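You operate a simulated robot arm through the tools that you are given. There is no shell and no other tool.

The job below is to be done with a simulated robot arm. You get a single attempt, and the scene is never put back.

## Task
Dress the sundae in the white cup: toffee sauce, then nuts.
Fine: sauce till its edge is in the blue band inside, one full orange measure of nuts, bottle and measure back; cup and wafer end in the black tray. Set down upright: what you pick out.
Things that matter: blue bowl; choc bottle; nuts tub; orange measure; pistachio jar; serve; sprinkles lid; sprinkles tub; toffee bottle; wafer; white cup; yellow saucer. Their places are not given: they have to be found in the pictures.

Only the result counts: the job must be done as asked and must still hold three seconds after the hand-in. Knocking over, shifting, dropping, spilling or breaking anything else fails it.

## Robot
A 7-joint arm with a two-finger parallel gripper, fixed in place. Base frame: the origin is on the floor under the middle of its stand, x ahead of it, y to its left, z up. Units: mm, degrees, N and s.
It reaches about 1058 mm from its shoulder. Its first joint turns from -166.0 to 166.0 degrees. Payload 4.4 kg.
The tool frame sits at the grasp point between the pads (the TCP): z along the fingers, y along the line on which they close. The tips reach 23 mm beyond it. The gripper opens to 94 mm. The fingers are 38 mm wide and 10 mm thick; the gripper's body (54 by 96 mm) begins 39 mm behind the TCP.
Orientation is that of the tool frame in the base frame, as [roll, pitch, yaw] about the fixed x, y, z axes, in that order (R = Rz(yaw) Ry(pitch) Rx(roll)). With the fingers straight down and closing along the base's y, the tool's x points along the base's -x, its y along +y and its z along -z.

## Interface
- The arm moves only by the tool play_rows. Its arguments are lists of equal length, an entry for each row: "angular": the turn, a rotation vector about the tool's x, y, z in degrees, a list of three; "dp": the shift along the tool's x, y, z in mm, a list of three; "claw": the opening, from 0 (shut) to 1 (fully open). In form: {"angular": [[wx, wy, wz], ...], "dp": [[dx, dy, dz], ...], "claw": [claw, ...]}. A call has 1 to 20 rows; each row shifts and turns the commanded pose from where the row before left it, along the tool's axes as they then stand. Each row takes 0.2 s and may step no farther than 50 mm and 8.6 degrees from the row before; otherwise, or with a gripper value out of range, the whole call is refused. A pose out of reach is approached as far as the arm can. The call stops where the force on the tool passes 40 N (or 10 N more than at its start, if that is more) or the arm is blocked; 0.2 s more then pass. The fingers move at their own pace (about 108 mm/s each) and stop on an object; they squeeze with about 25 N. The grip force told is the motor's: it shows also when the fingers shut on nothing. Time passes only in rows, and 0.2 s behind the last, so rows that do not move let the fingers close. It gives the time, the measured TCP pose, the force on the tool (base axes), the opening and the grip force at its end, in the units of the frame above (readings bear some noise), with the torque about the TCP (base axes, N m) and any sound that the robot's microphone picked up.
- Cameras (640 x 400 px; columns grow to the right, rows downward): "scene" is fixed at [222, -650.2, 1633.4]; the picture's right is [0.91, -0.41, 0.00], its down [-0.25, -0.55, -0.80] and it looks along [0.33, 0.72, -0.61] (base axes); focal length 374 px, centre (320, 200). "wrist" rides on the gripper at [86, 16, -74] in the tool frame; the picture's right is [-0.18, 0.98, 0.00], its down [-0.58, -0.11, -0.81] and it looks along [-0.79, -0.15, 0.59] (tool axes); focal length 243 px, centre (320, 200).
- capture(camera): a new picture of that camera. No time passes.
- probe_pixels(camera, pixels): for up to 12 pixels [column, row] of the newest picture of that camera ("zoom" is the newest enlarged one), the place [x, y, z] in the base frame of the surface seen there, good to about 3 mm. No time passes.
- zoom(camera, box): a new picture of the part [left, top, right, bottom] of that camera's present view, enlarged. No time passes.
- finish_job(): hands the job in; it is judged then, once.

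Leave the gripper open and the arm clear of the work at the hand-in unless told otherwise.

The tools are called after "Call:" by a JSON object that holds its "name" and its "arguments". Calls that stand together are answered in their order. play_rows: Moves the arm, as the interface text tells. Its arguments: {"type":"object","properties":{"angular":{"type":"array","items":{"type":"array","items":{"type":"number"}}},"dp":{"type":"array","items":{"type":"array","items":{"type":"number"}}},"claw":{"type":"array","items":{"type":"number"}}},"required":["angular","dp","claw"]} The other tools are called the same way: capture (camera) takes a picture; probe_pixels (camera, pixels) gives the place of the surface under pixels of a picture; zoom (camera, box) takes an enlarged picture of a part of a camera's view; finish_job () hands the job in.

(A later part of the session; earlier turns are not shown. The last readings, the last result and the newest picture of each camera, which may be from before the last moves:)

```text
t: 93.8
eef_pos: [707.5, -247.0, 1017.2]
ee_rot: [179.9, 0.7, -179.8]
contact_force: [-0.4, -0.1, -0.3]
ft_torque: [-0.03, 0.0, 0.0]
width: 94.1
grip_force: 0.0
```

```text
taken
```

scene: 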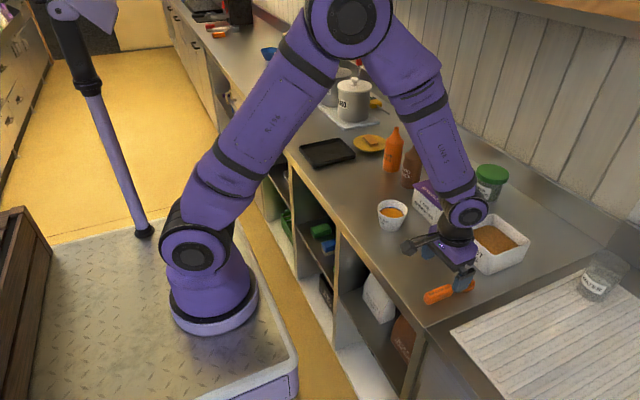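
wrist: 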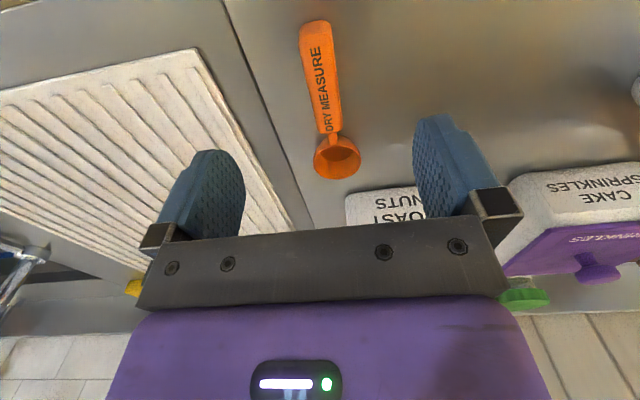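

Above the measure. I'll probe the handle edges and bowl from this closer view: handle near end (314,28), edges (305,70), (331,65), neck end (331,130), bowl (337,157).

Call:
{"name": "probe_pixels", "arguments": {"camera": "wrist", "pixels": [[308, 50], [329, 45], [316, 120], [337, 117], [318, 85], [305, 75], [337, 75], [325, 130], [337, 150], [318, 158], [357, 158], [337, 176]]}}

Call:
{"name": "zoom", "arguments": {"camera": "wrist", "box": [250, 0, 410, 200]}}

```text
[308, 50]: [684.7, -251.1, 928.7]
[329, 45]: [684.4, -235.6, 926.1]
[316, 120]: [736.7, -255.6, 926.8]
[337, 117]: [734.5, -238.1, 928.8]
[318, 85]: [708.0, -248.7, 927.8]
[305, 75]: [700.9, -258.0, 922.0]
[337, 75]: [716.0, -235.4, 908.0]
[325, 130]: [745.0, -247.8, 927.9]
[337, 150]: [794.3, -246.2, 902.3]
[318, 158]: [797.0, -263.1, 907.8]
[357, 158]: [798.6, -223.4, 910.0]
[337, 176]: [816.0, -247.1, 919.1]
```

```text
2.00 times, centred on (330, 100) of wrist
```

zoom: 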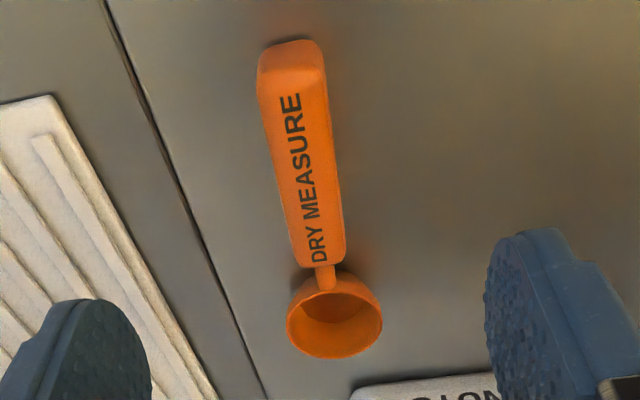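

Handle centre y −246.5, width about 22. I pitch to 60° below flat (hand leaning back), narrow the fingers to about 42 mm and descend to z ≈ 945 first.

Call:
{"name": "play_rows", "arguments": {"angular": [[0, -7.5, 0], [0, -7.5, 0], [0, -7.5, 0], [0, -7.5, 0], [0, 0, 0], [0, 0, 0], [0, 0, 0], [0, 0, 0]], "dp": [[0, 0, 0], [0, 0, 0], [0, 0, 0], [0, 0, 0], [12.4, 0.13, 20.5], [12.4, 0.13, 20.5], [12.4, 0.13, 20.5], [0, 0, 0]], "claw": [0.8, 0.6, 0.45, 0.45, 0.45, 0.45, 0.45, 0.45]}}

Call:
{"name": "zoom", "arguments": {"camera": "scene", "box": [390, 210, 518, 310]}}

Call:
{"name": "capture", "arguments": {"camera": "wrist"}}

```text
t: 95.6
eef_pos: [707.0, -246.1, 945.3]
ee_rot: [179.8, 30.7, -180.0]
contact_force: [-0.4, -0.3, 0.2]
ft_torque: [-0.01, -0.02, 0.05]
width: 42.2
grip_force: 0.0
```

```text
4.00 times, centred on (454, 260) of scene
```

zoom: 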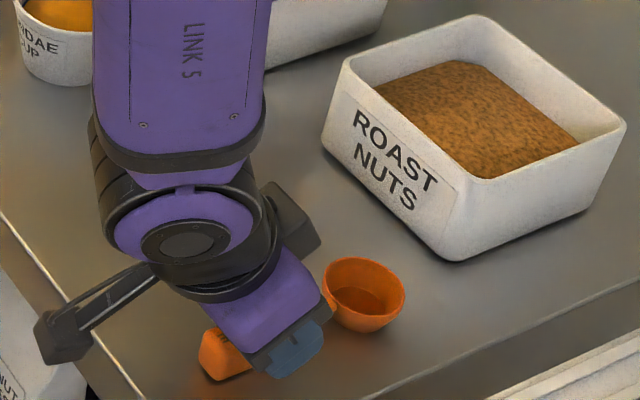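

```text
taken
```

wrist: 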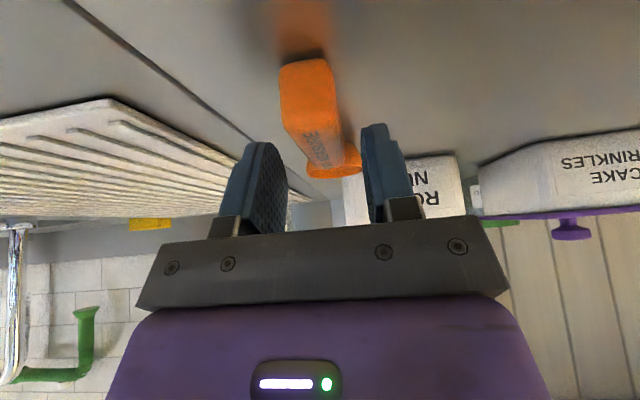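

Fingers straddle the handle. I descend the last 15 mm slowly to z ≈ 930.

Call:
{"name": "play_rows", "arguments": {"angular": [[0, 0, 0], [0, 0, 0], [0, 0, 0], [0, 0, 0]], "dp": [[4, 0, 6.5], [2.5, 0, 4], [1.5, 0, 2], [0, 0, 0]], "claw": [0.45, 0.45, 0.45, 0.45]}}

Call:
{"name": "zoom", "arguments": {"camera": "scene", "box": [390, 230, 518, 310]}}

Call:
{"name": "capture", "arguments": {"camera": "wrist"}}

```text
t: 96.6
eef_pos: [706.9, -246.2, 930.6]
ee_rot: [179.8, 30.7, 180.0]
contact_force: [-1.4, 0.5, -0.2]
ft_torque: [0.01, -0.04, -0.02]
width: 42.5
grip_force: 0.1
```

```text
5.00 times, centred on (454, 270) of scene
```

zoom: 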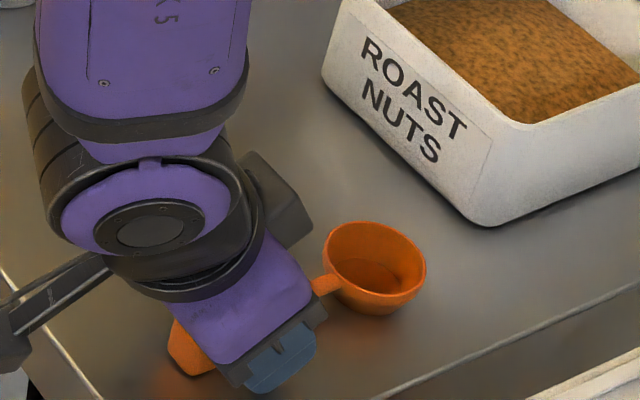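

```text
taken
```

wrist: 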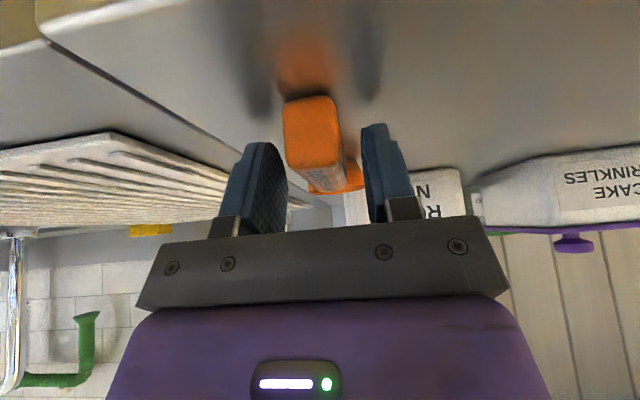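

Handle lies between the fingers. I close gently.

Call:
{"name": "play_rows", "arguments": {"angular": [[0, 0, 0], [0, 0, 0], [0, 0, 0], [0, 0, 0], [0, 0, 0], [0, 0, 0], [0, 0, 0]], "dp": [[0, 0, 0], [0, 0, 0], [0, 0, 0], [0, 0, 0], [0, 0, 0], [0, 0, 0], [0, 0, 0]], "claw": [0.36, 0.3, 0.26, 0.22, 0.1, 0, 0]}}

Call:
{"name": "zoom", "arguments": {"camera": "scene", "box": [390, 230, 518, 310]}}

Call:
{"name": "capture", "arguments": {"camera": "wrist"}}

```text
t: 98.2
eef_pos: [707.0, -246.4, 931.0]
ee_rot: [179.8, 30.7, -180.0]
contact_force: [0.0, -0.4, 0.0]
ft_torque: [0.0, -0.02, 0.0]
width: 21.0
grip_force: 24.7
```

```text
5.00 times, centred on (454, 270) of scene
```

zoom: 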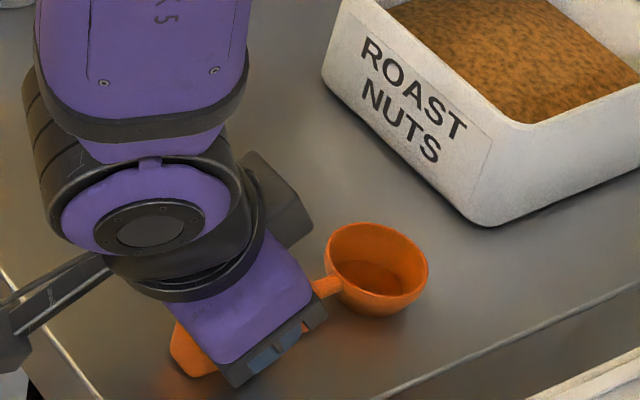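

```text
taken
```

wrist: 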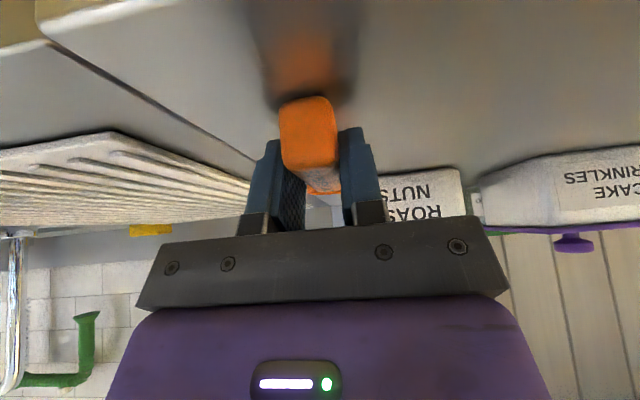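

Gripped (21 mm, 24.7 N). Grasp pose noted: TCP (707.0, −246.4, 931.0), rot (179.8, 30.7, 180). Lift 100 mm straight up.

Call:
{"name": "play_rows", "arguments": {"angular": [[0, 0, 0], [0, 0, 0], [0, 0, 0], [0, 0, 0], [0, 0, 0], [0, 0, 0]], "dp": [[-5.1, 0, -8.6], [-10.2, 0, -17.2], [-12.8, 0, -21.5], [-12.8, 0, -21.5], [-10.2, 0, -17.2], [0, 0, 0]], "claw": [0, 0, 0, 0, 0, 0]}}

Call:
{"name": "capture", "arguments": {"camera": "scene"}}

Call:
{"name": "zoom", "arguments": {"camera": "scene", "box": [400, 200, 528, 280]}}

```text
t: 99.6
eef_pos: [706.6, -246.2, 1030.0]
ee_rot: [179.8, 30.7, -179.9]
contact_force: [-0.1, -0.4, -0.7]
ft_torque: [-0.02, -0.03, -0.02]
width: 21.2
grip_force: 24.7
```

```text
taken
```

scene: 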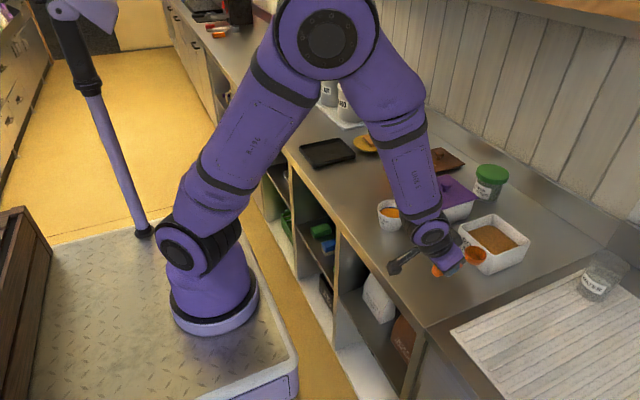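

```text
5.00 times, centred on (464, 240) of scene
```

zoom: 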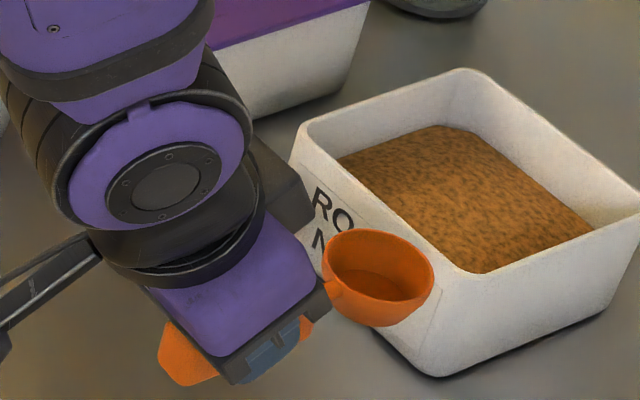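

Lifted. I probe the bowl rim to get its exact offset and level relative to the hand.

Call:
{"name": "probe_pixels", "arguments": {"camera": "zoom", "pixels": [[325, 258], [432, 275], [370, 231], [385, 299], [415, 245], [345, 235], [345, 285], [420, 292]]}}

```text
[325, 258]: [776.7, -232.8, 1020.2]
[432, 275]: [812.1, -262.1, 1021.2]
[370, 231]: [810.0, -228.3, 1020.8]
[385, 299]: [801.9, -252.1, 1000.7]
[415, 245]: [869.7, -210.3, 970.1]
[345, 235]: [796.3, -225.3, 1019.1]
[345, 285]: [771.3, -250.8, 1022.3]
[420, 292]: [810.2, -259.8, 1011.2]
```

Bowl centre is 88.5 mm ahead of and 9.5 mm below the TCP, and level. Now I move to over the tub (TCP (850, −182, 1110)) and tip the bowl nose-down 60°.

Call:
{"name": "play_rows", "arguments": {"angular": [[0, 0, 0], [0, 0, 0], [0, 0, 0], [0, 0, 0], [0, 0, 0], [0, 7.5, 0], [0, 7.5, 0], [0, 7.5, 0], [0, 7.5, 0], [0, 7.5, 0], [0, 7.5, 0], [0, 7.5, 0], [0, 7.5, 0], [0, 0, 0]], "dp": [[-32.8, 12.84, 0.9], [-32.8, 12.84, 0.9], [-32.8, 12.84, 0.9], [-32.8, 12.84, 0.9], [-32.8, 12.84, 0.9], [0, 0, 0], [0, 0, 0], [0, 0, 0], [0, 0, 0], [0, 0, 0], [0, 0, 0], [0, 0, 0], [0, 0, 0], [0, 0, 0]], "claw": [0, 0, 0, 0, 0, 0, 0, 0, 0, 0, 0, 0, 0, 0]}}

Call:
{"name": "capture", "arguments": {"camera": "scene"}}

Call:
{"name": "zoom", "arguments": {"camera": "scene", "box": [420, 170, 548, 280]}}

Call:
{"name": "capture", "arguments": {"camera": "wrist"}}

```text
t: 102.6
eef_pos: [850.6, -182.2, 1109.8]
ee_rot: [179.8, -29.4, -179.8]
contact_force: [0.1, -0.1, -0.2]
ft_torque: [0.01, -0.05, -0.01]
width: 21.3
grip_force: 25.2
```

```text
taken
```

scene: 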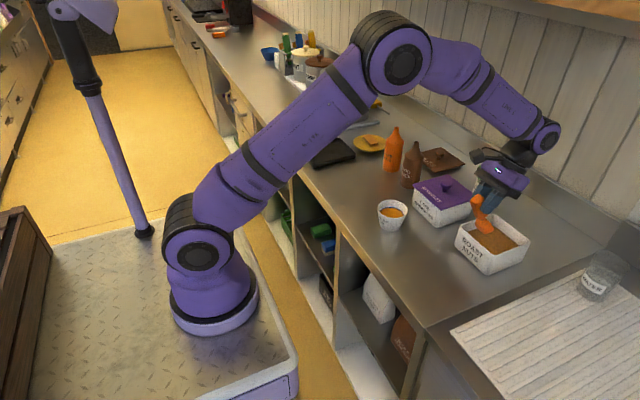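

```text
3.64 times, centred on (484, 225) of scene
```

zoom: 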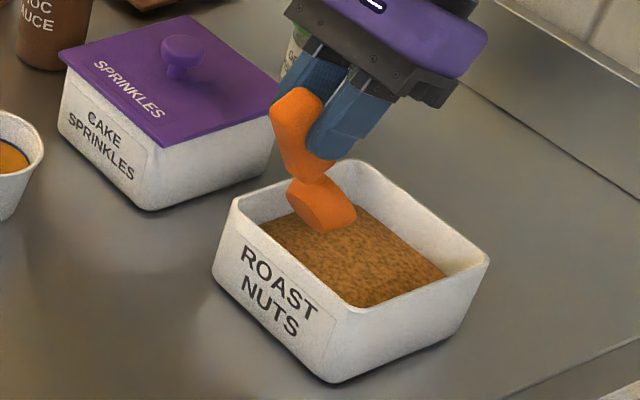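

```text
taken
```

wrist: 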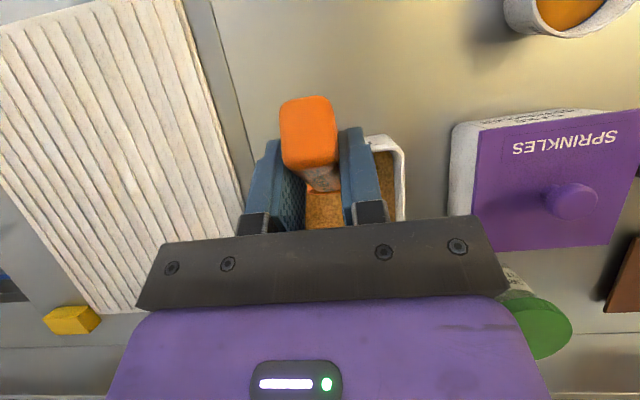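

The bowl points nose-down over the nuts. I move it to mid-tub (bowl at x ≈ 937, z ≈ 985), then dip in steps.

Call:
{"name": "play_rows", "arguments": {"angular": [[0, 0, 0], [0, 0, 0], [0, 0, 0], [0, 0, 0], [0, 0, 0], [0, 0, 0]], "dp": [[-21.8, 0, 4.5], [-21.8, 0, 4.5], [-21.8, 0, 4.5], [-6.1, 0, 10.9], [-6.1, 0, 10.9], [0, 0, 0]], "claw": [0, 0, 0, 0, 0, 0]}}

Call:
{"name": "zoom", "arguments": {"camera": "scene", "box": [440, 185, 548, 275]}}

```text
t: 104.0
eef_pos: [901.6, -182.3, 1042.0]
ee_rot: [179.9, -29.2, -179.8]
contact_force: [-0.7, -0.3, -1.0]
ft_torque: [0.0, -0.04, 0.0]
width: 21.3
grip_force: 25.0
```

```text
4.44 times, centred on (494, 230) of scene
```

zoom: 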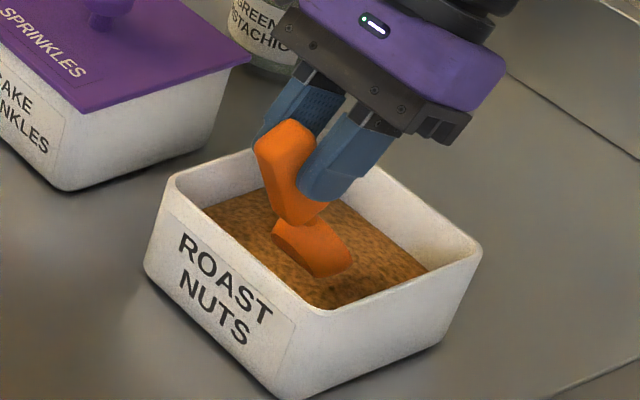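

The tip is just at the nuts and the handle is well inside the wall. I dip 26 mm more.

Call:
{"name": "play_rows", "arguments": {"angular": [[0, 0, 0], [0, 0, 0], [0, 0, 0], [0, 0, 0]], "dp": [[-4.2, 0, 7.5], [-4.2, 0, 7.5], [-4.2, 0, 7.5], [0, 0, 0]], "claw": [0, 0, 0, 0]}}

Call:
{"name": "zoom", "arguments": {"camera": "scene", "box": [440, 185, 548, 275]}}

```text
t: 105.0
eef_pos: [899.9, -182.4, 1015.0]
ee_rot: [179.7, -29.3, -179.8]
contact_force: [0.2, -0.2, -0.5]
ft_torque: [0.01, 0.03, 0.02]
width: 21.4
grip_force: 25.2
```

```text
4.44 times, centred on (494, 230) of scene
```

zoom: 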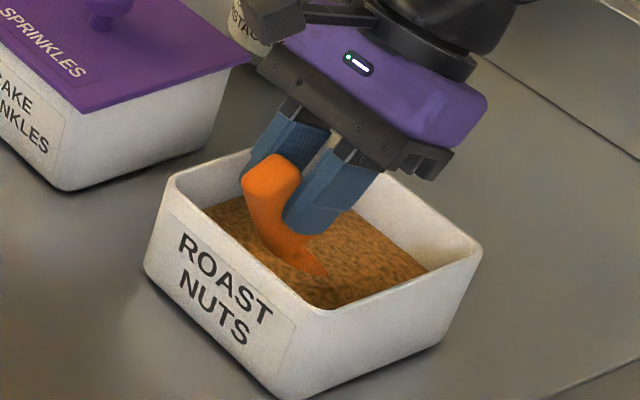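

No resistance; the bowl is in the nuts. I sweep forward and rotate it up to about 47° with the bowl at x ≈ 956, z ≈ 931, fully in the nuts.

Call:
{"name": "play_rows", "arguments": {"angular": [[0, -3.25, 0], [0, -3.25, 0], [0, -3.25, 0], [0, -3.25, 0], [0, 0, 0]], "dp": [[-2.1, 0, 2.5], [-2.1, 0, 2.5], [-2.1, 0, 2.5], [-2.1, 0, 2.5], [0, 0, 0]], "claw": [0, 0, 0, 0, 0]}}

Call:
{"name": "zoom", "arguments": {"camera": "scene", "box": [440, 185, 548, 275]}}

```text
t: 106.2
eef_pos: [905.1, -182.3, 1003.0]
ee_rot: [179.7, -16.2, -179.9]
contact_force: [0.2, 0.4, 5.6]
ft_torque: [-0.04, -0.22, -0.02]
width: 21.2
grip_force: 25.4
```

```text
4.44 times, centred on (494, 230) of scene
```

zoom: 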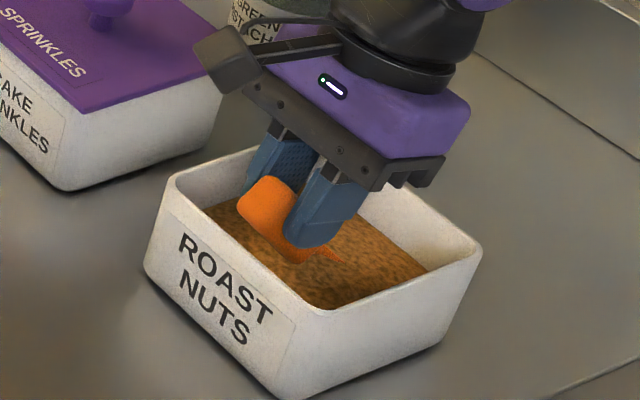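

A slight 5.6 N upward shows the bowl touching bottom; the bowl is well buried. I rotate up toward 30° while rising, and look.

Call:
{"name": "play_rows", "arguments": {"angular": [[0, -5.67, 0], [0, -5.67, 0], [0, -5.67, 0], [0, 0, 0]], "dp": [[6.26, 0, -1.83], [6.03, 0, -2.49], [5.78, 0, -3], [0, 0, 0]], "claw": [0, 0, 0, 0]}}

Call:
{"name": "zoom", "arguments": {"camera": "scene", "box": [440, 185, 548, 275]}}

Call:
{"name": "capture", "arguments": {"camera": "wrist"}}

```text
t: 107.2
eef_pos: [888.7, -183.3, 1012.7]
ee_rot: [179.9, 0.6, -179.8]
contact_force: [-0.1, 0.4, 0.3]
ft_torque: [-0.03, 0.01, 0.01]
width: 21.5
grip_force: 24.9
```

```text
4.44 times, centred on (494, 230) of scene
```

zoom: 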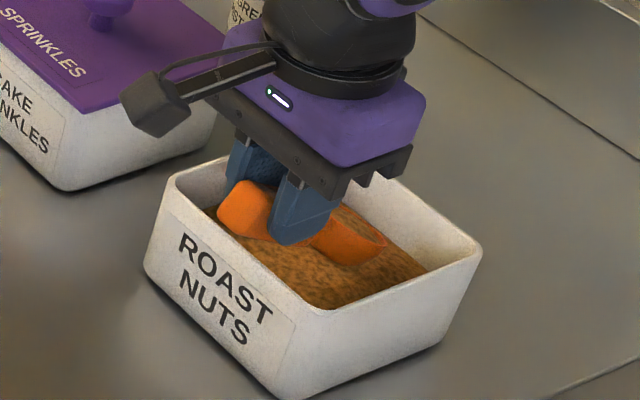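

```text
taken
```

wrist: 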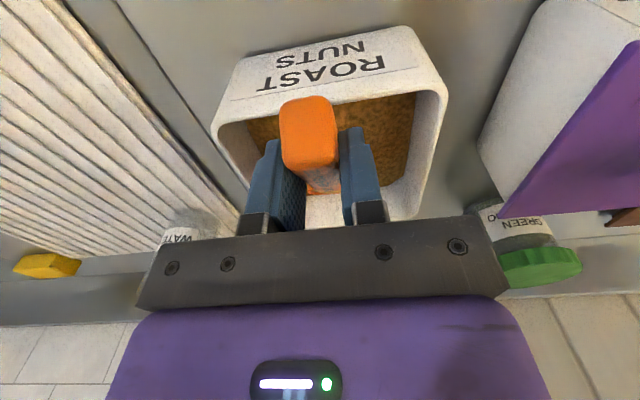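

The bowl comes out heaped with nuts. I bring it level (30° more) while rising and clearing the wall.

Call:
{"name": "play_rows", "arguments": {"angular": [[0, -6, 0], [0, -6, 0], [0, -6, 0], [0, -6, 0], [0, -6, 0], [0, 0, 0]], "dp": [[5.36, 0, -2.4], [5.08, 0, -2.94], [4.74, 0, -3.46], [4.36, 0, -3.93], [3.92, 0, -4.36], [0, 0, 0]], "claw": [0, 0, 0, 0, 0, 0]}}

Call:
{"name": "zoom", "arguments": {"camera": "scene", "box": [440, 185, 548, 275]}}

Call:
{"name": "zoom", "arguments": {"camera": "scene", "box": [470, 205, 518, 235]}}

```text
t: 108.6
eef_pos: [860.2, -181.7, 1024.7]
ee_rot: [179.8, 30.8, 180.0]
contact_force: [0.0, -0.6, -0.5]
ft_torque: [0.03, 0.01, 0.01]
width: 21.3
grip_force: 24.6
```

```text
4.44 times, centred on (494, 230) of scene
```

zoom: 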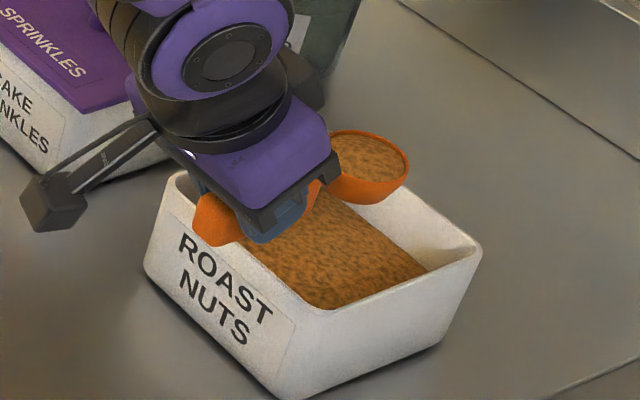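

```text
13.33 times, centred on (494, 220) of scene
```

zoom: 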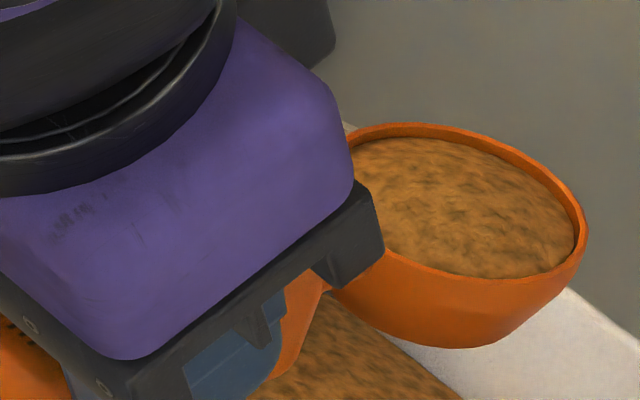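

The bowl carries nuts almost to the rim. I probe the nut surface versus the rim to judge how full it is.

Call:
{"name": "probe_pixels", "arguments": {"camera": "zoom", "pixels": [[450, 200], [420, 160], [500, 250], [540, 220], [400, 230], [480, 170], [420, 130], [578, 230], [470, 275], [530, 160], [350, 150], [430, 250]]}}

```text
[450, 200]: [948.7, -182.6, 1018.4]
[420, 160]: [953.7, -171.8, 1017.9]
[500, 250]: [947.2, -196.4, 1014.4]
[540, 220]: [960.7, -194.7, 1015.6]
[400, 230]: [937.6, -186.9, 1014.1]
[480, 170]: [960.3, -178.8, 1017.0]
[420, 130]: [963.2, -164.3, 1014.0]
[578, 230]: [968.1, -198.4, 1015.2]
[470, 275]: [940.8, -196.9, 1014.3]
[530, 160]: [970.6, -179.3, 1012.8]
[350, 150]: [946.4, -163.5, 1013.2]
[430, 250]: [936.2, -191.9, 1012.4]
```

Nut surface: 1018 in the middle, 1013–1014 at the edge, rim ≈ 1014–1015: a full, slightly heaped measure. I raise 50 mm and carry it level, gently, to near the cup (TCP (660, 27.5, 1075)).

Call:
{"name": "play_rows", "arguments": {"angular": [[0, 0, 0], [0, 0, 0], [0, 0, 0], [0, 0, 0], [0, 0, 0], [0, 0, 0], [0, 0, 0], [0, 0, 0], [0, 0, 0]], "dp": [[-6.4, 0, -10.75], [-9.6, 0, -16.1], [-9.6, 0, -16.1], [14.32, 17.43, -8.53], [14.32, 17.43, -8.53], [14.32, 17.43, -8.53], [14.32, 17.43, -8.53], [14.32, 17.43, -8.53], [14.32, 17.43, -8.53]], "claw": [0, 0, 0, 0, 0, 0, 0, 0, 0]}}

Call:
{"name": "capture", "arguments": {"camera": "scene"}}

```text
t: 110.6
eef_pos: [761.5, -78.5, 1075.7]
ee_rot: [179.8, 30.7, 179.9]
contact_force: [1.2, -0.2, 0.3]
ft_torque: [0.01, 0.02, 0.02]
width: 21.6
grip_force: 25.1
```

```text
taken
```

scene: 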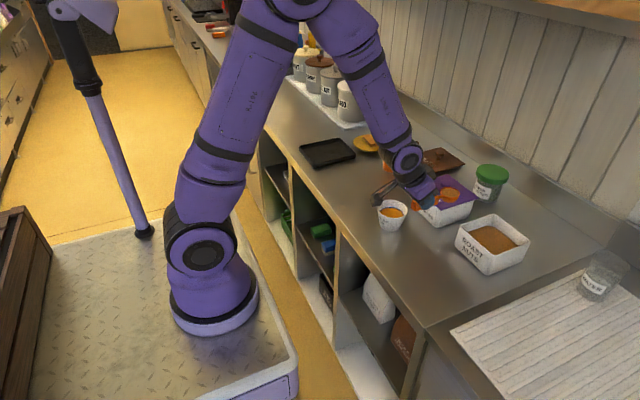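

Good. The second half of the carry.

Call:
{"name": "play_rows", "arguments": {"angular": [[0, 0, 0], [0, 0, 0], [0, 0, 0], [0, 0, 0], [0, 0, 0], [0, 0, 0], [0, 0, 0]], "dp": [[14.32, 17.55, -8.53], [14.32, 17.55, -8.53], [14.32, 17.55, -8.53], [14.32, 17.55, -8.53], [14.32, 17.55, -8.53], [14.32, 17.55, -8.53], [0, 0, 0]], "claw": [0, 0, 0, 0, 0, 0, 0]}}

Call:
{"name": "capture", "arguments": {"camera": "scene"}}

Call:
{"name": "zoom", "arguments": {"camera": "scene", "box": [340, 150, 468, 230]}}

```text
t: 112.2
eef_pos: [660.8, 26.8, 1076.5]
ee_rot: [179.9, 30.7, 180.0]
contact_force: [-0.4, 1.2, -1.0]
ft_torque: [0.02, 0.02, 0.02]
width: 21.1
grip_force: 25.5
```

```text
taken
```

scene: 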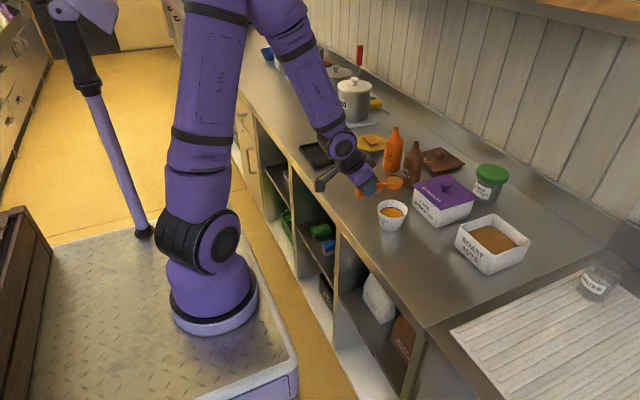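

```text
5.00 times, centred on (404, 190) of scene
```

zoom: 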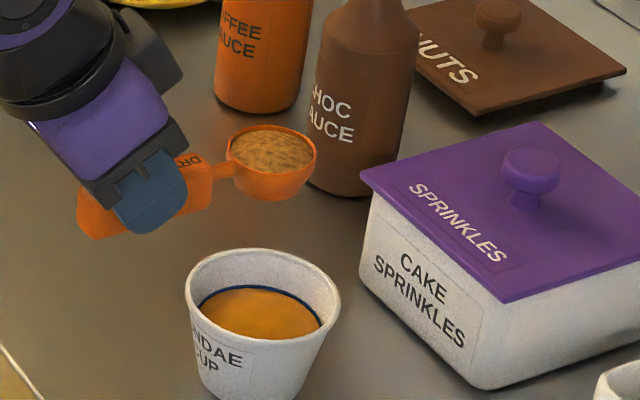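

Still full. I probe the bowl rim and the cup rim in this view to confirm the alignment.

Call:
{"name": "probe_pixels", "arguments": {"camera": "zoom", "pixels": [[230, 158], [315, 160], [270, 128], [245, 135], [300, 135], [272, 150], [188, 285], [338, 290], [265, 250], [225, 258], [310, 262], [290, 155]]}}

```text
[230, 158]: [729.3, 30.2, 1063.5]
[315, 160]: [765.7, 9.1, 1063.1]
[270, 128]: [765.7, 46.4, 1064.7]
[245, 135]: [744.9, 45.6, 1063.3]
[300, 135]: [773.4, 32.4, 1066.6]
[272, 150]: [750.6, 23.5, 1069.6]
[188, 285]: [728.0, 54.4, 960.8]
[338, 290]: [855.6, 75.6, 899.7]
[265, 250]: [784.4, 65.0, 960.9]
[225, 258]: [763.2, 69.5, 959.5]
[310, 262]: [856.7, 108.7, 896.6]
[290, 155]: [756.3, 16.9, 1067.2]
```

Aligned as computed. I now tip the bowl 30° nose-down with its lip held over the cup's middle about 25 mm above the rim.

Call:
{"name": "play_rows", "arguments": {"angular": [[0, 7.5, 0], [0, 7.5, 0], [0, 7.5, 0], [0, 7.5, 0]], "dp": [[2.08, 0.2, 6.6], [1.16, 0.2, 6.84], [0.32, 0.2, 6.93], [-0.64, 0.2, 6.9]], "claw": [0, 0, 0, 0]}}

Call:
{"name": "zoom", "arguments": {"camera": "scene", "box": [340, 150, 468, 230]}}

```text
t: 113.2
eef_pos: [667.5, 26.7, 1049.8]
ee_rot: [179.8, 0.6, -179.8]
contact_force: [-0.2, -1.0, -1.1]
ft_torque: [0.01, -0.02, -0.02]
width: 21.2
grip_force: 25.3
```

```text
5.00 times, centred on (404, 190) of scene
```

zoom: 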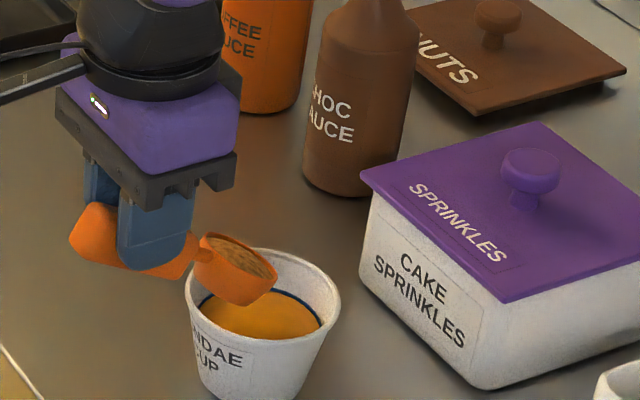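

The nuts still hold at 30°; the lip is over the cup. I pivot further around the lip to 45° and look.

Call:
{"name": "play_rows", "arguments": {"angular": [[0, 7.5, 0], [0, 7.5, 0], [0, 0, 0]], "dp": [[-9.4, 0.3, -11.4], [-9.4, 0.3, -11.4], [0, 0, 0]], "claw": [0, 0, 0]}}

Call:
{"name": "zoom", "arguments": {"camera": "scene", "box": [340, 150, 468, 230]}}

```text
t: 114.0
eef_pos: [686.5, 28.2, 1070.9]
ee_rot: [179.8, -14.5, -179.9]
contact_force: [0.4, 0.0, -1.1]
ft_torque: [-0.01, -0.02, 0.0]
width: 21.3
grip_force: 25.2
```

```text
5.00 times, centred on (404, 190) of scene
```

zoom: 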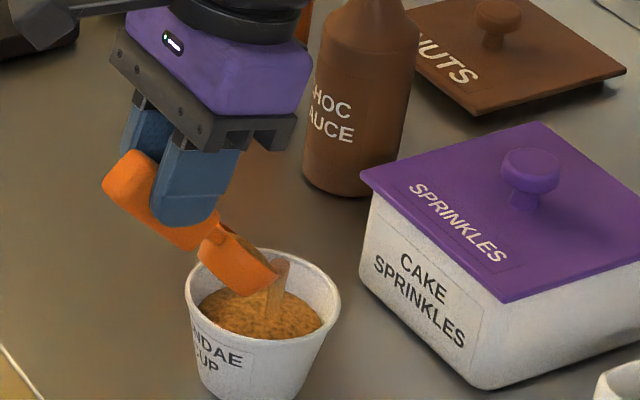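

Nuts are streaming into the cup. I pivot on to 60° and 75° around the lip.

Call:
{"name": "play_rows", "arguments": {"angular": [[0, 7.5, 0], [0, 7.5, 0], [0, 0, 0], [0, 0, 0]], "dp": [[-9.4, 0, -11.4], [-9.4, 0, -11.4], [0, 0, 0], [0, 0, 0]], "claw": [0, 0, 0, 0]}}

Call:
{"name": "zoom", "arguments": {"camera": "scene", "box": [340, 150, 468, 230]}}

```text
t: 115.0
eef_pos: [712.2, 27.3, 1084.6]
ee_rot: [179.8, -29.4, -179.7]
contact_force: [0.0, 0.1, -0.2]
ft_torque: [-0.02, 0.01, -0.01]
width: 21.6
grip_force: 24.7
```

```text
5.00 times, centred on (404, 190) of scene
```

zoom: 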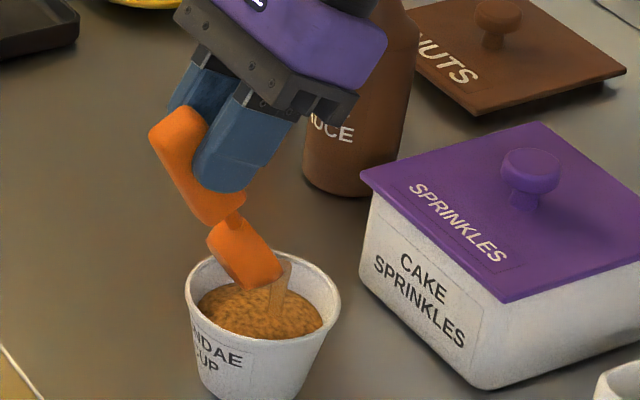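

Still flowing, lip at (760, 27, 982). On to 75° and 90°.

Call:
{"name": "play_rows", "arguments": {"angular": [[0, 7.5, 0], [0, 7.5, 0], [0, 0, 0], [0, 7.5, 0], [0, 7.5, 0], [0, 0, 0], [0, 0, 0]], "dp": [[-9.4, 0, -11.4], [-9.4, 0, -11.4], [0, 0, 0], [-9.4, 0, -11.4], [-9.4, 0, -11.4], [0, 0, 0], [0, 0, 0]], "claw": [0, 0, 0, 0, 0, 0, 0]}}

Call:
{"name": "capture", "arguments": {"camera": "scene"}}

Call:
{"name": "zoom", "arguments": {"camera": "scene", "box": [340, 150, 468, 230]}}

```text
t: 116.6
eef_pos: [769.8, 27.7, 1095.8]
ee_rot: [179.7, -59.5, -179.6]
contact_force: [0.2, 0.3, -0.5]
ft_torque: [0.03, -0.01, 0.03]
width: 21.5
grip_force: 25.5
```

```text
taken
```

scene: 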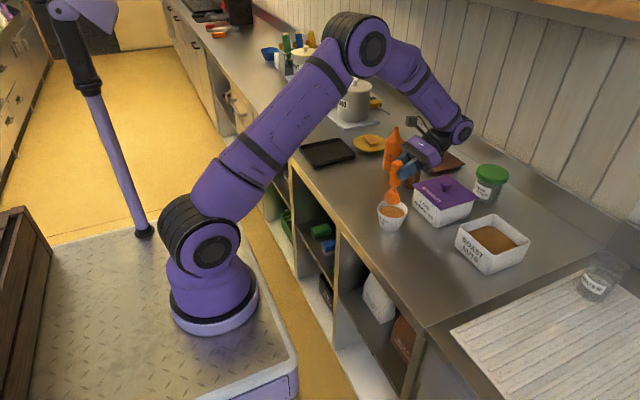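

```text
5.00 times, centred on (404, 190) of scene
```

zoom: 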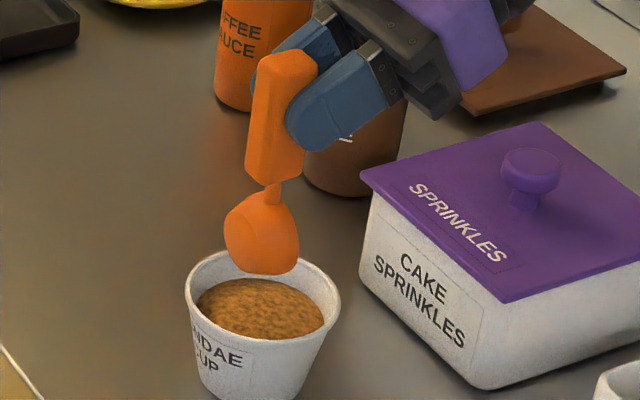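

The stream has stopped and the cup is covered with nuts. To be sure that the bowl is empty I tip 15° more and wait a moment.

Call:
{"name": "play_rows", "arguments": {"angular": [[0, 7.5, 0], [0, 7.5, 0], [0, 0, 0], [0, 0, 0], [0, 0, 0]], "dp": [[-9.4, 0, -11.4], [-9.4, 0, -11.4], [0, 0, 0], [0, 0, 0], [0, 0, 0]], "claw": [0, 0, 0, 0, 0]}}

Call:
{"name": "zoom", "arguments": {"camera": "scene", "box": [340, 150, 468, 230]}}

Call:
{"name": "capture", "arguments": {"camera": "wrist"}}

```text
t: 117.8
eef_pos: [784.0, 28.6, 1094.5]
ee_rot: [179.7, -66.8, -179.5]
contact_force: [0.1, 0.8, -0.2]
ft_torque: [0.0, -0.01, 0.01]
width: 21.2
grip_force: 24.9
out of reach, approached as far as the arm can: row 2
```

```text
5.00 times, centred on (404, 190) of scene
```

zoom: 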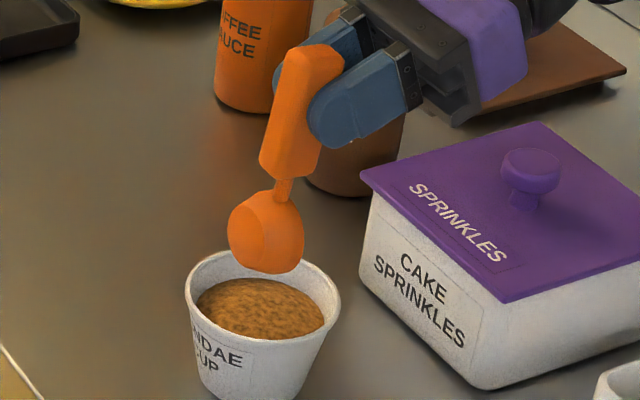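

```text
taken
```

wrist: 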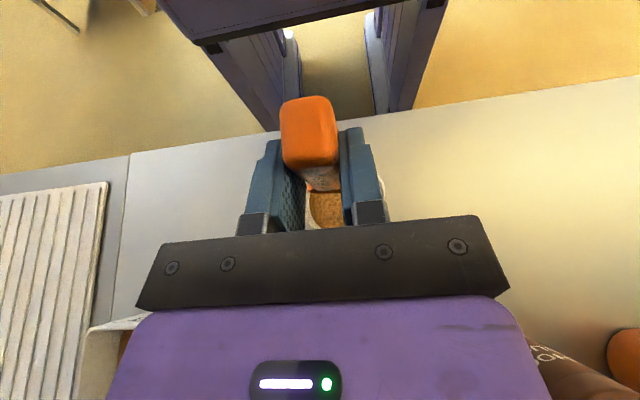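

Tipped to 97° (arm limit), no more nuts falling. I raise 30 mm and pivot back to about 30°, then look into the bowl.

Call:
{"name": "play_rows", "arguments": {"angular": [[0, 0, 0], [0, -7.5, 0], [0, -7.5, 0], [0, -7.5, 0], [0, -7.5, 0], [0, -7.5, 0], [0, -7.5, 0], [0, -7.5, 0], [0, -7.5, 0], [0, -7.5, 0]], "dp": [[27.6, 0, -11.8], [9.4, 0, 11.4], [9.4, 0, 11.4], [9.4, 0, 11.4], [9.4, 0, 11.4], [9.4, 0, 11.4], [9.4, 0, 11.4], [9.4, 0, 11.4], [9.4, 0, 11.4], [9.4, 0, 11.4]], "claw": [0, 0, 0, 0, 0, 0, 0, 0, 0, 0]}}

Call:
{"name": "zoom", "arguments": {"camera": "scene", "box": [340, 150, 468, 230]}}

```text
t: 120.0
eef_pos: [663.4, 28.1, 1084.9]
ee_rot: [179.8, 0.8, -179.9]
contact_force: [0.6, 0.1, -1.0]
ft_torque: [0.0, 0.05, -0.01]
width: 21.2
grip_force: 24.4
out of reach, approached as far as the arm can: row 1
```

```text
5.00 times, centred on (404, 190) of scene
```

zoom: 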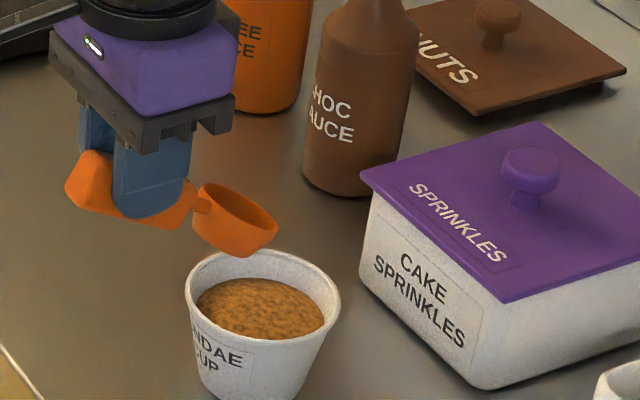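

The bowl looks empty. I level it and check inside.

Call:
{"name": "play_rows", "arguments": {"angular": [[0, -7.5, 0], [0, -7.5, 0], [0, -7.5, 0], [0, -7.5, 0], [0, 0, 0]], "dp": [[0, 0, 0], [0, 0, 0], [0, 0, 0], [0, 0, 0], [0, 0, 0]], "claw": [0, 0, 0, 0, 0]}}

Call:
{"name": "zoom", "arguments": {"camera": "scene", "box": [350, 150, 446, 225]}}

Call:
{"name": "zoom", "arguments": {"camera": "scene", "box": [368, 190, 416, 220]}}

```text
t: 121.2
eef_pos: [660.7, 27.7, 1084.8]
ee_rot: [179.9, 30.8, 179.8]
contact_force: [-1.2, 0.3, -0.4]
ft_torque: [-0.06, 0.01, -0.02]
width: 21.3
grip_force: 25.0
```

```text
5.33 times, centred on (398, 188) of scene
```

zoom: 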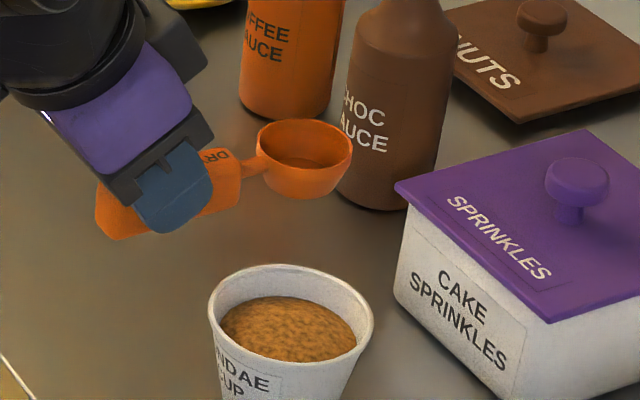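

```text
13.33 times, centred on (392, 205) of scene
```

zoom: 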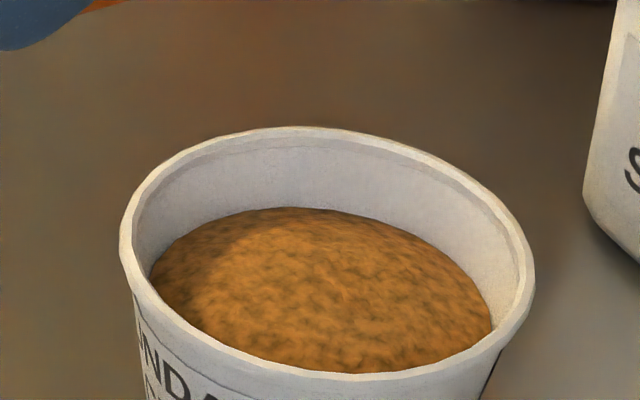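

Nuts delivered, the measure is empty. Now I take the measure back over its spot: to (707, −246.4, 1030).

Call:
{"name": "play_rows", "arguments": {"angular": [[0, 0, 0], [0, 0, 0], [0, 0, 0], [0, 0, 0], [0, 0, 0], [0, 0, 0], [0, 0, 0], [0, 0, 0], [0, 0, 0]], "dp": [[-1.46, -34.26, 8.85], [-1.46, -34.26, 8.85], [-1.46, -34.26, 8.85], [-1.46, -34.26, 8.85], [-1.46, -34.26, 8.85], [-1.46, -34.26, 8.85], [-1.46, -34.26, 8.85], [-1.46, -34.26, 8.85], [0, 0, 0]], "claw": [0, 0, 0, 0, 0, 0, 0, 0, 0]}}

Call:
{"name": "capture", "arguments": {"camera": "scene"}}

```text
t: 123.2
eef_pos: [708.4, -245.4, 1028.3]
ee_rot: [179.8, 30.9, -180.0]
contact_force: [-0.1, -0.4, -0.7]
ft_torque: [-0.01, 0.03, -0.02]
width: 21.3
grip_force: 25.1
```

```text
taken
```

scene: 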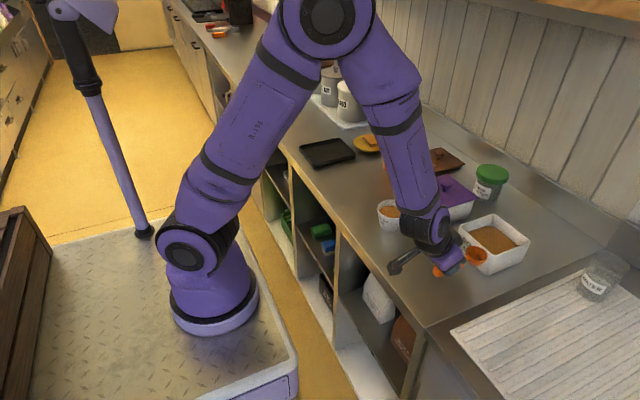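

I descend to about 4 mm above its resting height.

Call:
{"name": "play_rows", "arguments": {"angular": [[0, 0, 0], [0, 0, 0], [0, 0, 0], [0, 0, 0], [0, 0, 0], [0, 0, 0]], "dp": [[11.3, -0.25, 18.2], [11.3, -0.25, 18.2], [11.3, -0.25, 18.2], [11.3, -0.25, 18.2], [3.9, 0, 6.5], [0, 0, 0]], "claw": [0, 0, 0, 0, 0, 0]}}

Call:
{"name": "zoom", "arguments": {"camera": "scene", "box": [390, 230, 518, 310]}}

```text
t: 124.6
eef_pos: [706.6, -246.2, 936.2]
ee_rot: [179.9, 30.7, -180.0]
contact_force: [-0.4, -0.2, 0.3]
ft_torque: [0.01, 0.03, 0.01]
width: 21.2
grip_force: 24.6
```

```text
5.00 times, centred on (454, 270) of scene
```

zoom: 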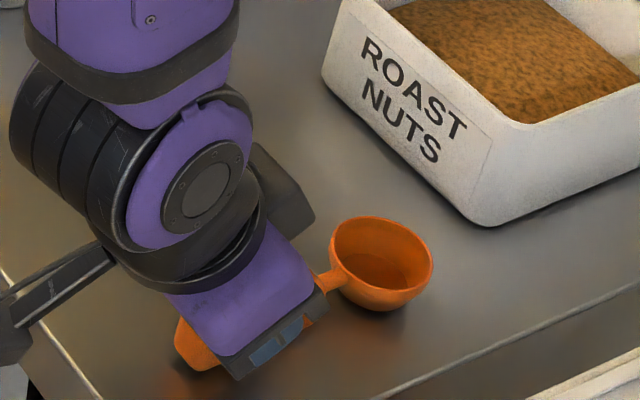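

Now I lower the last few millimetres slowly, watching the force.

Call:
{"name": "play_rows", "arguments": {"angular": [[0, 0, 0], [0, 0, 0], [0, 0, 0], [0, 0, 0], [0, 0, 0]], "dp": [[0.62, 0, 1.03], [0.62, 0, 1.03], [0.51, 0, 0.86], [0.51, 0, 0.86], [0, 0, 0]], "claw": [0, 0, 0, 0, 0]}}

```text
t: 125.8
eef_pos: [706.8, -246.4, 931.3]
ee_rot: [179.9, 30.7, 180.0]
contact_force: [0.5, -0.2, -1.0]
ft_torque: [0.0, 0.06, -0.03]
width: 21.4
grip_force: 24.9
```

No contact yet; I lower 0.5 mm more, twice.

Call:
{"name": "play_rows", "arguments": {"angular": [[0, 0, 0], [0, 0, 0], [0, 0, 0]], "dp": [[0.26, 0, 0.43], [0.2, 0, 0.35], [0, 0, 0]], "claw": [0, 0, 0]}}

```text
t: 126.6
eef_pos: [707.6, -245.5, 931.8]
ee_rot: [179.8, 30.8, -179.9]
contact_force: [-1.0, 0.8, 12.5]
ft_torque: [0.01, -0.41, 0.06]
width: 21.3
grip_force: 24.8
```

It now rests on the counter (12.5 N). I ease up 0.5 mm and open the fingers gently.

Call:
{"name": "play_rows", "arguments": {"angular": [[0, 0, 0], [0, 0, 0], [0, 0, 0], [0, 0, 0], [0, 0, 0], [0, 0, 0]], "dp": [[-0.26, 0, -0.43], [0, 0, 0], [0, 0, 0], [0, 0, 0], [0, 0, 0], [0, 0, 0]], "claw": [0, 0.24, 0.28, 0.35, 0.45, 0.45]}}

Call:
{"name": "zoom", "arguments": {"camera": "scene", "box": [390, 230, 518, 310]}}

Call:
{"name": "capture", "arguments": {"camera": "wrist"}}

```text
t: 128.0
eef_pos: [707.1, -247.5, 931.3]
ee_rot: [179.8, 30.7, -180.0]
contact_force: [0.1, 0.1, 0.2]
ft_torque: [0.01, -0.02, 0.01]
width: 42.4
grip_force: 0.0
```

```text
5.00 times, centred on (454, 270) of scene
```

zoom: 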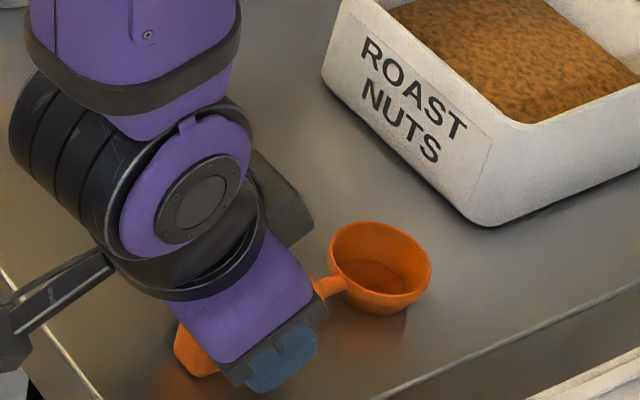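

```text
taken
```

wrist: 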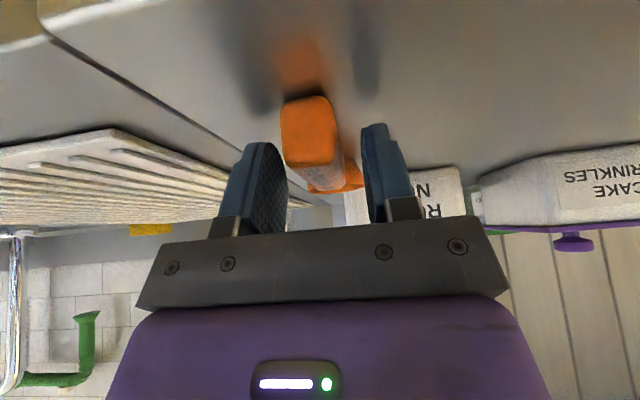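

The measure is back. I rise 125 mm and pitch back to fingers-down.

Call:
{"name": "play_rows", "arguments": {"angular": [[0, 0, 0], [0, 0, 0], [0, 0, 0], [0, 0, 0], [0, 0, 0], [0, 7.68, 0], [0, 7.68, 0], [0, 7.68, 0], [0, 7.68, 0]], "dp": [[-12.8, 0, -21.5], [-12.8, 0, -21.5], [-12.8, 0, -21.5], [-12.8, 0, -21.5], [-12.8, 0, -21.5], [0, 0, 0], [0, 0, 0], [0, 0, 0], [0, 0, 0]], "claw": [0.45, 0.45, 0.45, 0.45, 0.45, 0.6, 0.8, 1, 1]}}

Call:
{"name": "capture", "arguments": {"camera": "scene"}}

Call:
{"name": "capture", "arguments": {"camera": "wrist"}}

```text
t: 130.0
eef_pos: [705.3, -246.6, 1056.4]
ee_rot: [179.7, -0.1, -180.0]
contact_force: [-0.6, 0.1, 0.2]
ft_torque: [0.02, 0.01, -0.05]
width: 94.0
grip_force: 0.0
```

```text
taken
```

scene: 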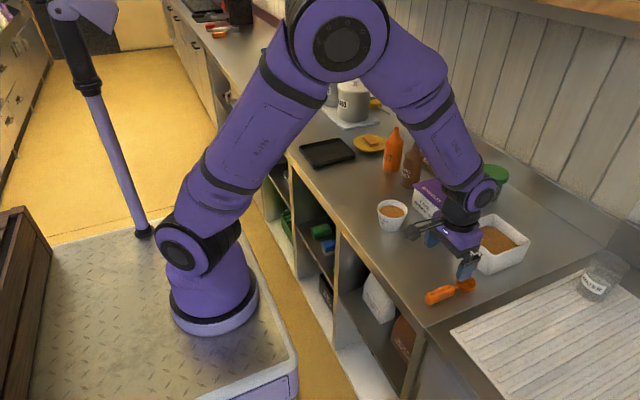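

```text
taken
```

wrist: 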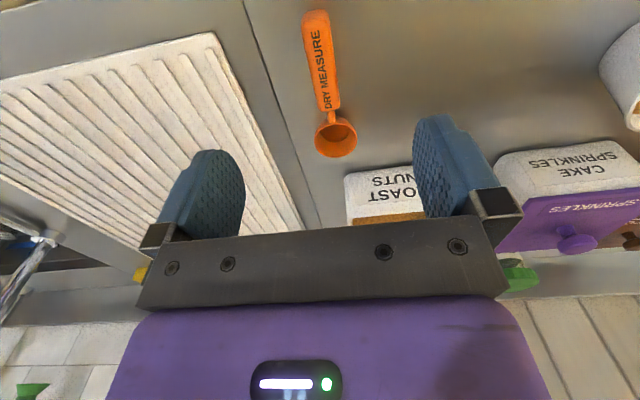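

The measure lies back where it was. Next the cup: its rim is about 86 mm across, so a straight-down grip needs good centring. I move the hand back/over to (617, 56, 1080) so that the wrist camera looks at the cup.

Call:
{"name": "play_rows", "arguments": {"angular": [[0, 0, 0], [0, 0, 0], [0, 0, 0], [0, 0, 0], [0, 0, 0], [0, 0, 0], [0, 0, 0], [0, 0, 0], [0, 0, 0]], "dp": [[11, 37.9, -3], [11, 37.9, -3], [11, 37.9, -3], [11, 37.9, -3], [11, 37.9, -3], [11, 37.9, -3], [11, 37.9, -3], [11, 37.9, -3], [0, 0, 0]], "claw": [1, 1, 1, 1, 1, 1, 1, 1, 1]}}

Call:
{"name": "capture", "arguments": {"camera": "wrist"}}

Call:
{"name": "capture", "arguments": {"camera": "scene"}}

```text
t: 132.0
eef_pos: [618.8, 58.2, 1081.2]
ee_rot: [179.8, 0.1, -179.9]
contact_force: [-0.2, 0.4, 0.2]
ft_torque: [0.03, -0.02, 0.02]
width: 94.2
grip_force: 0.2
```

```text
taken
```

wrist: 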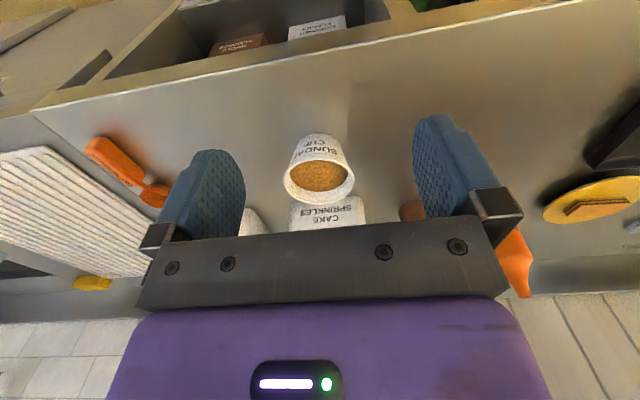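

```text
taken
```

scene: 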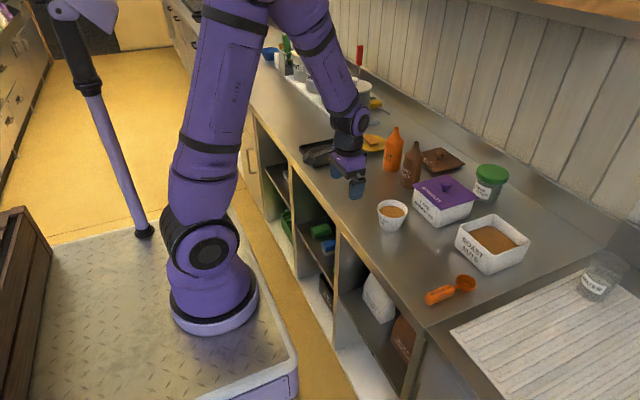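

The wrist camera sees the cup at (319,175). I enlarge it and probe many rim points to fit the circle.

Call:
{"name": "zoom", "arguments": {"camera": "wrist", "box": [270, 125, 370, 215]}}

```text
4.44 times, centred on (320, 170) of wrist
```

zoom: 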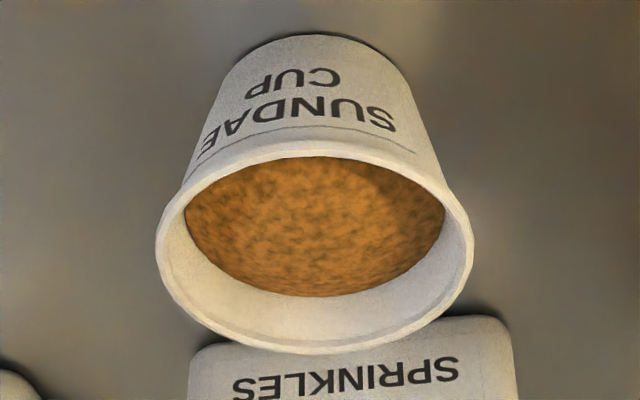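

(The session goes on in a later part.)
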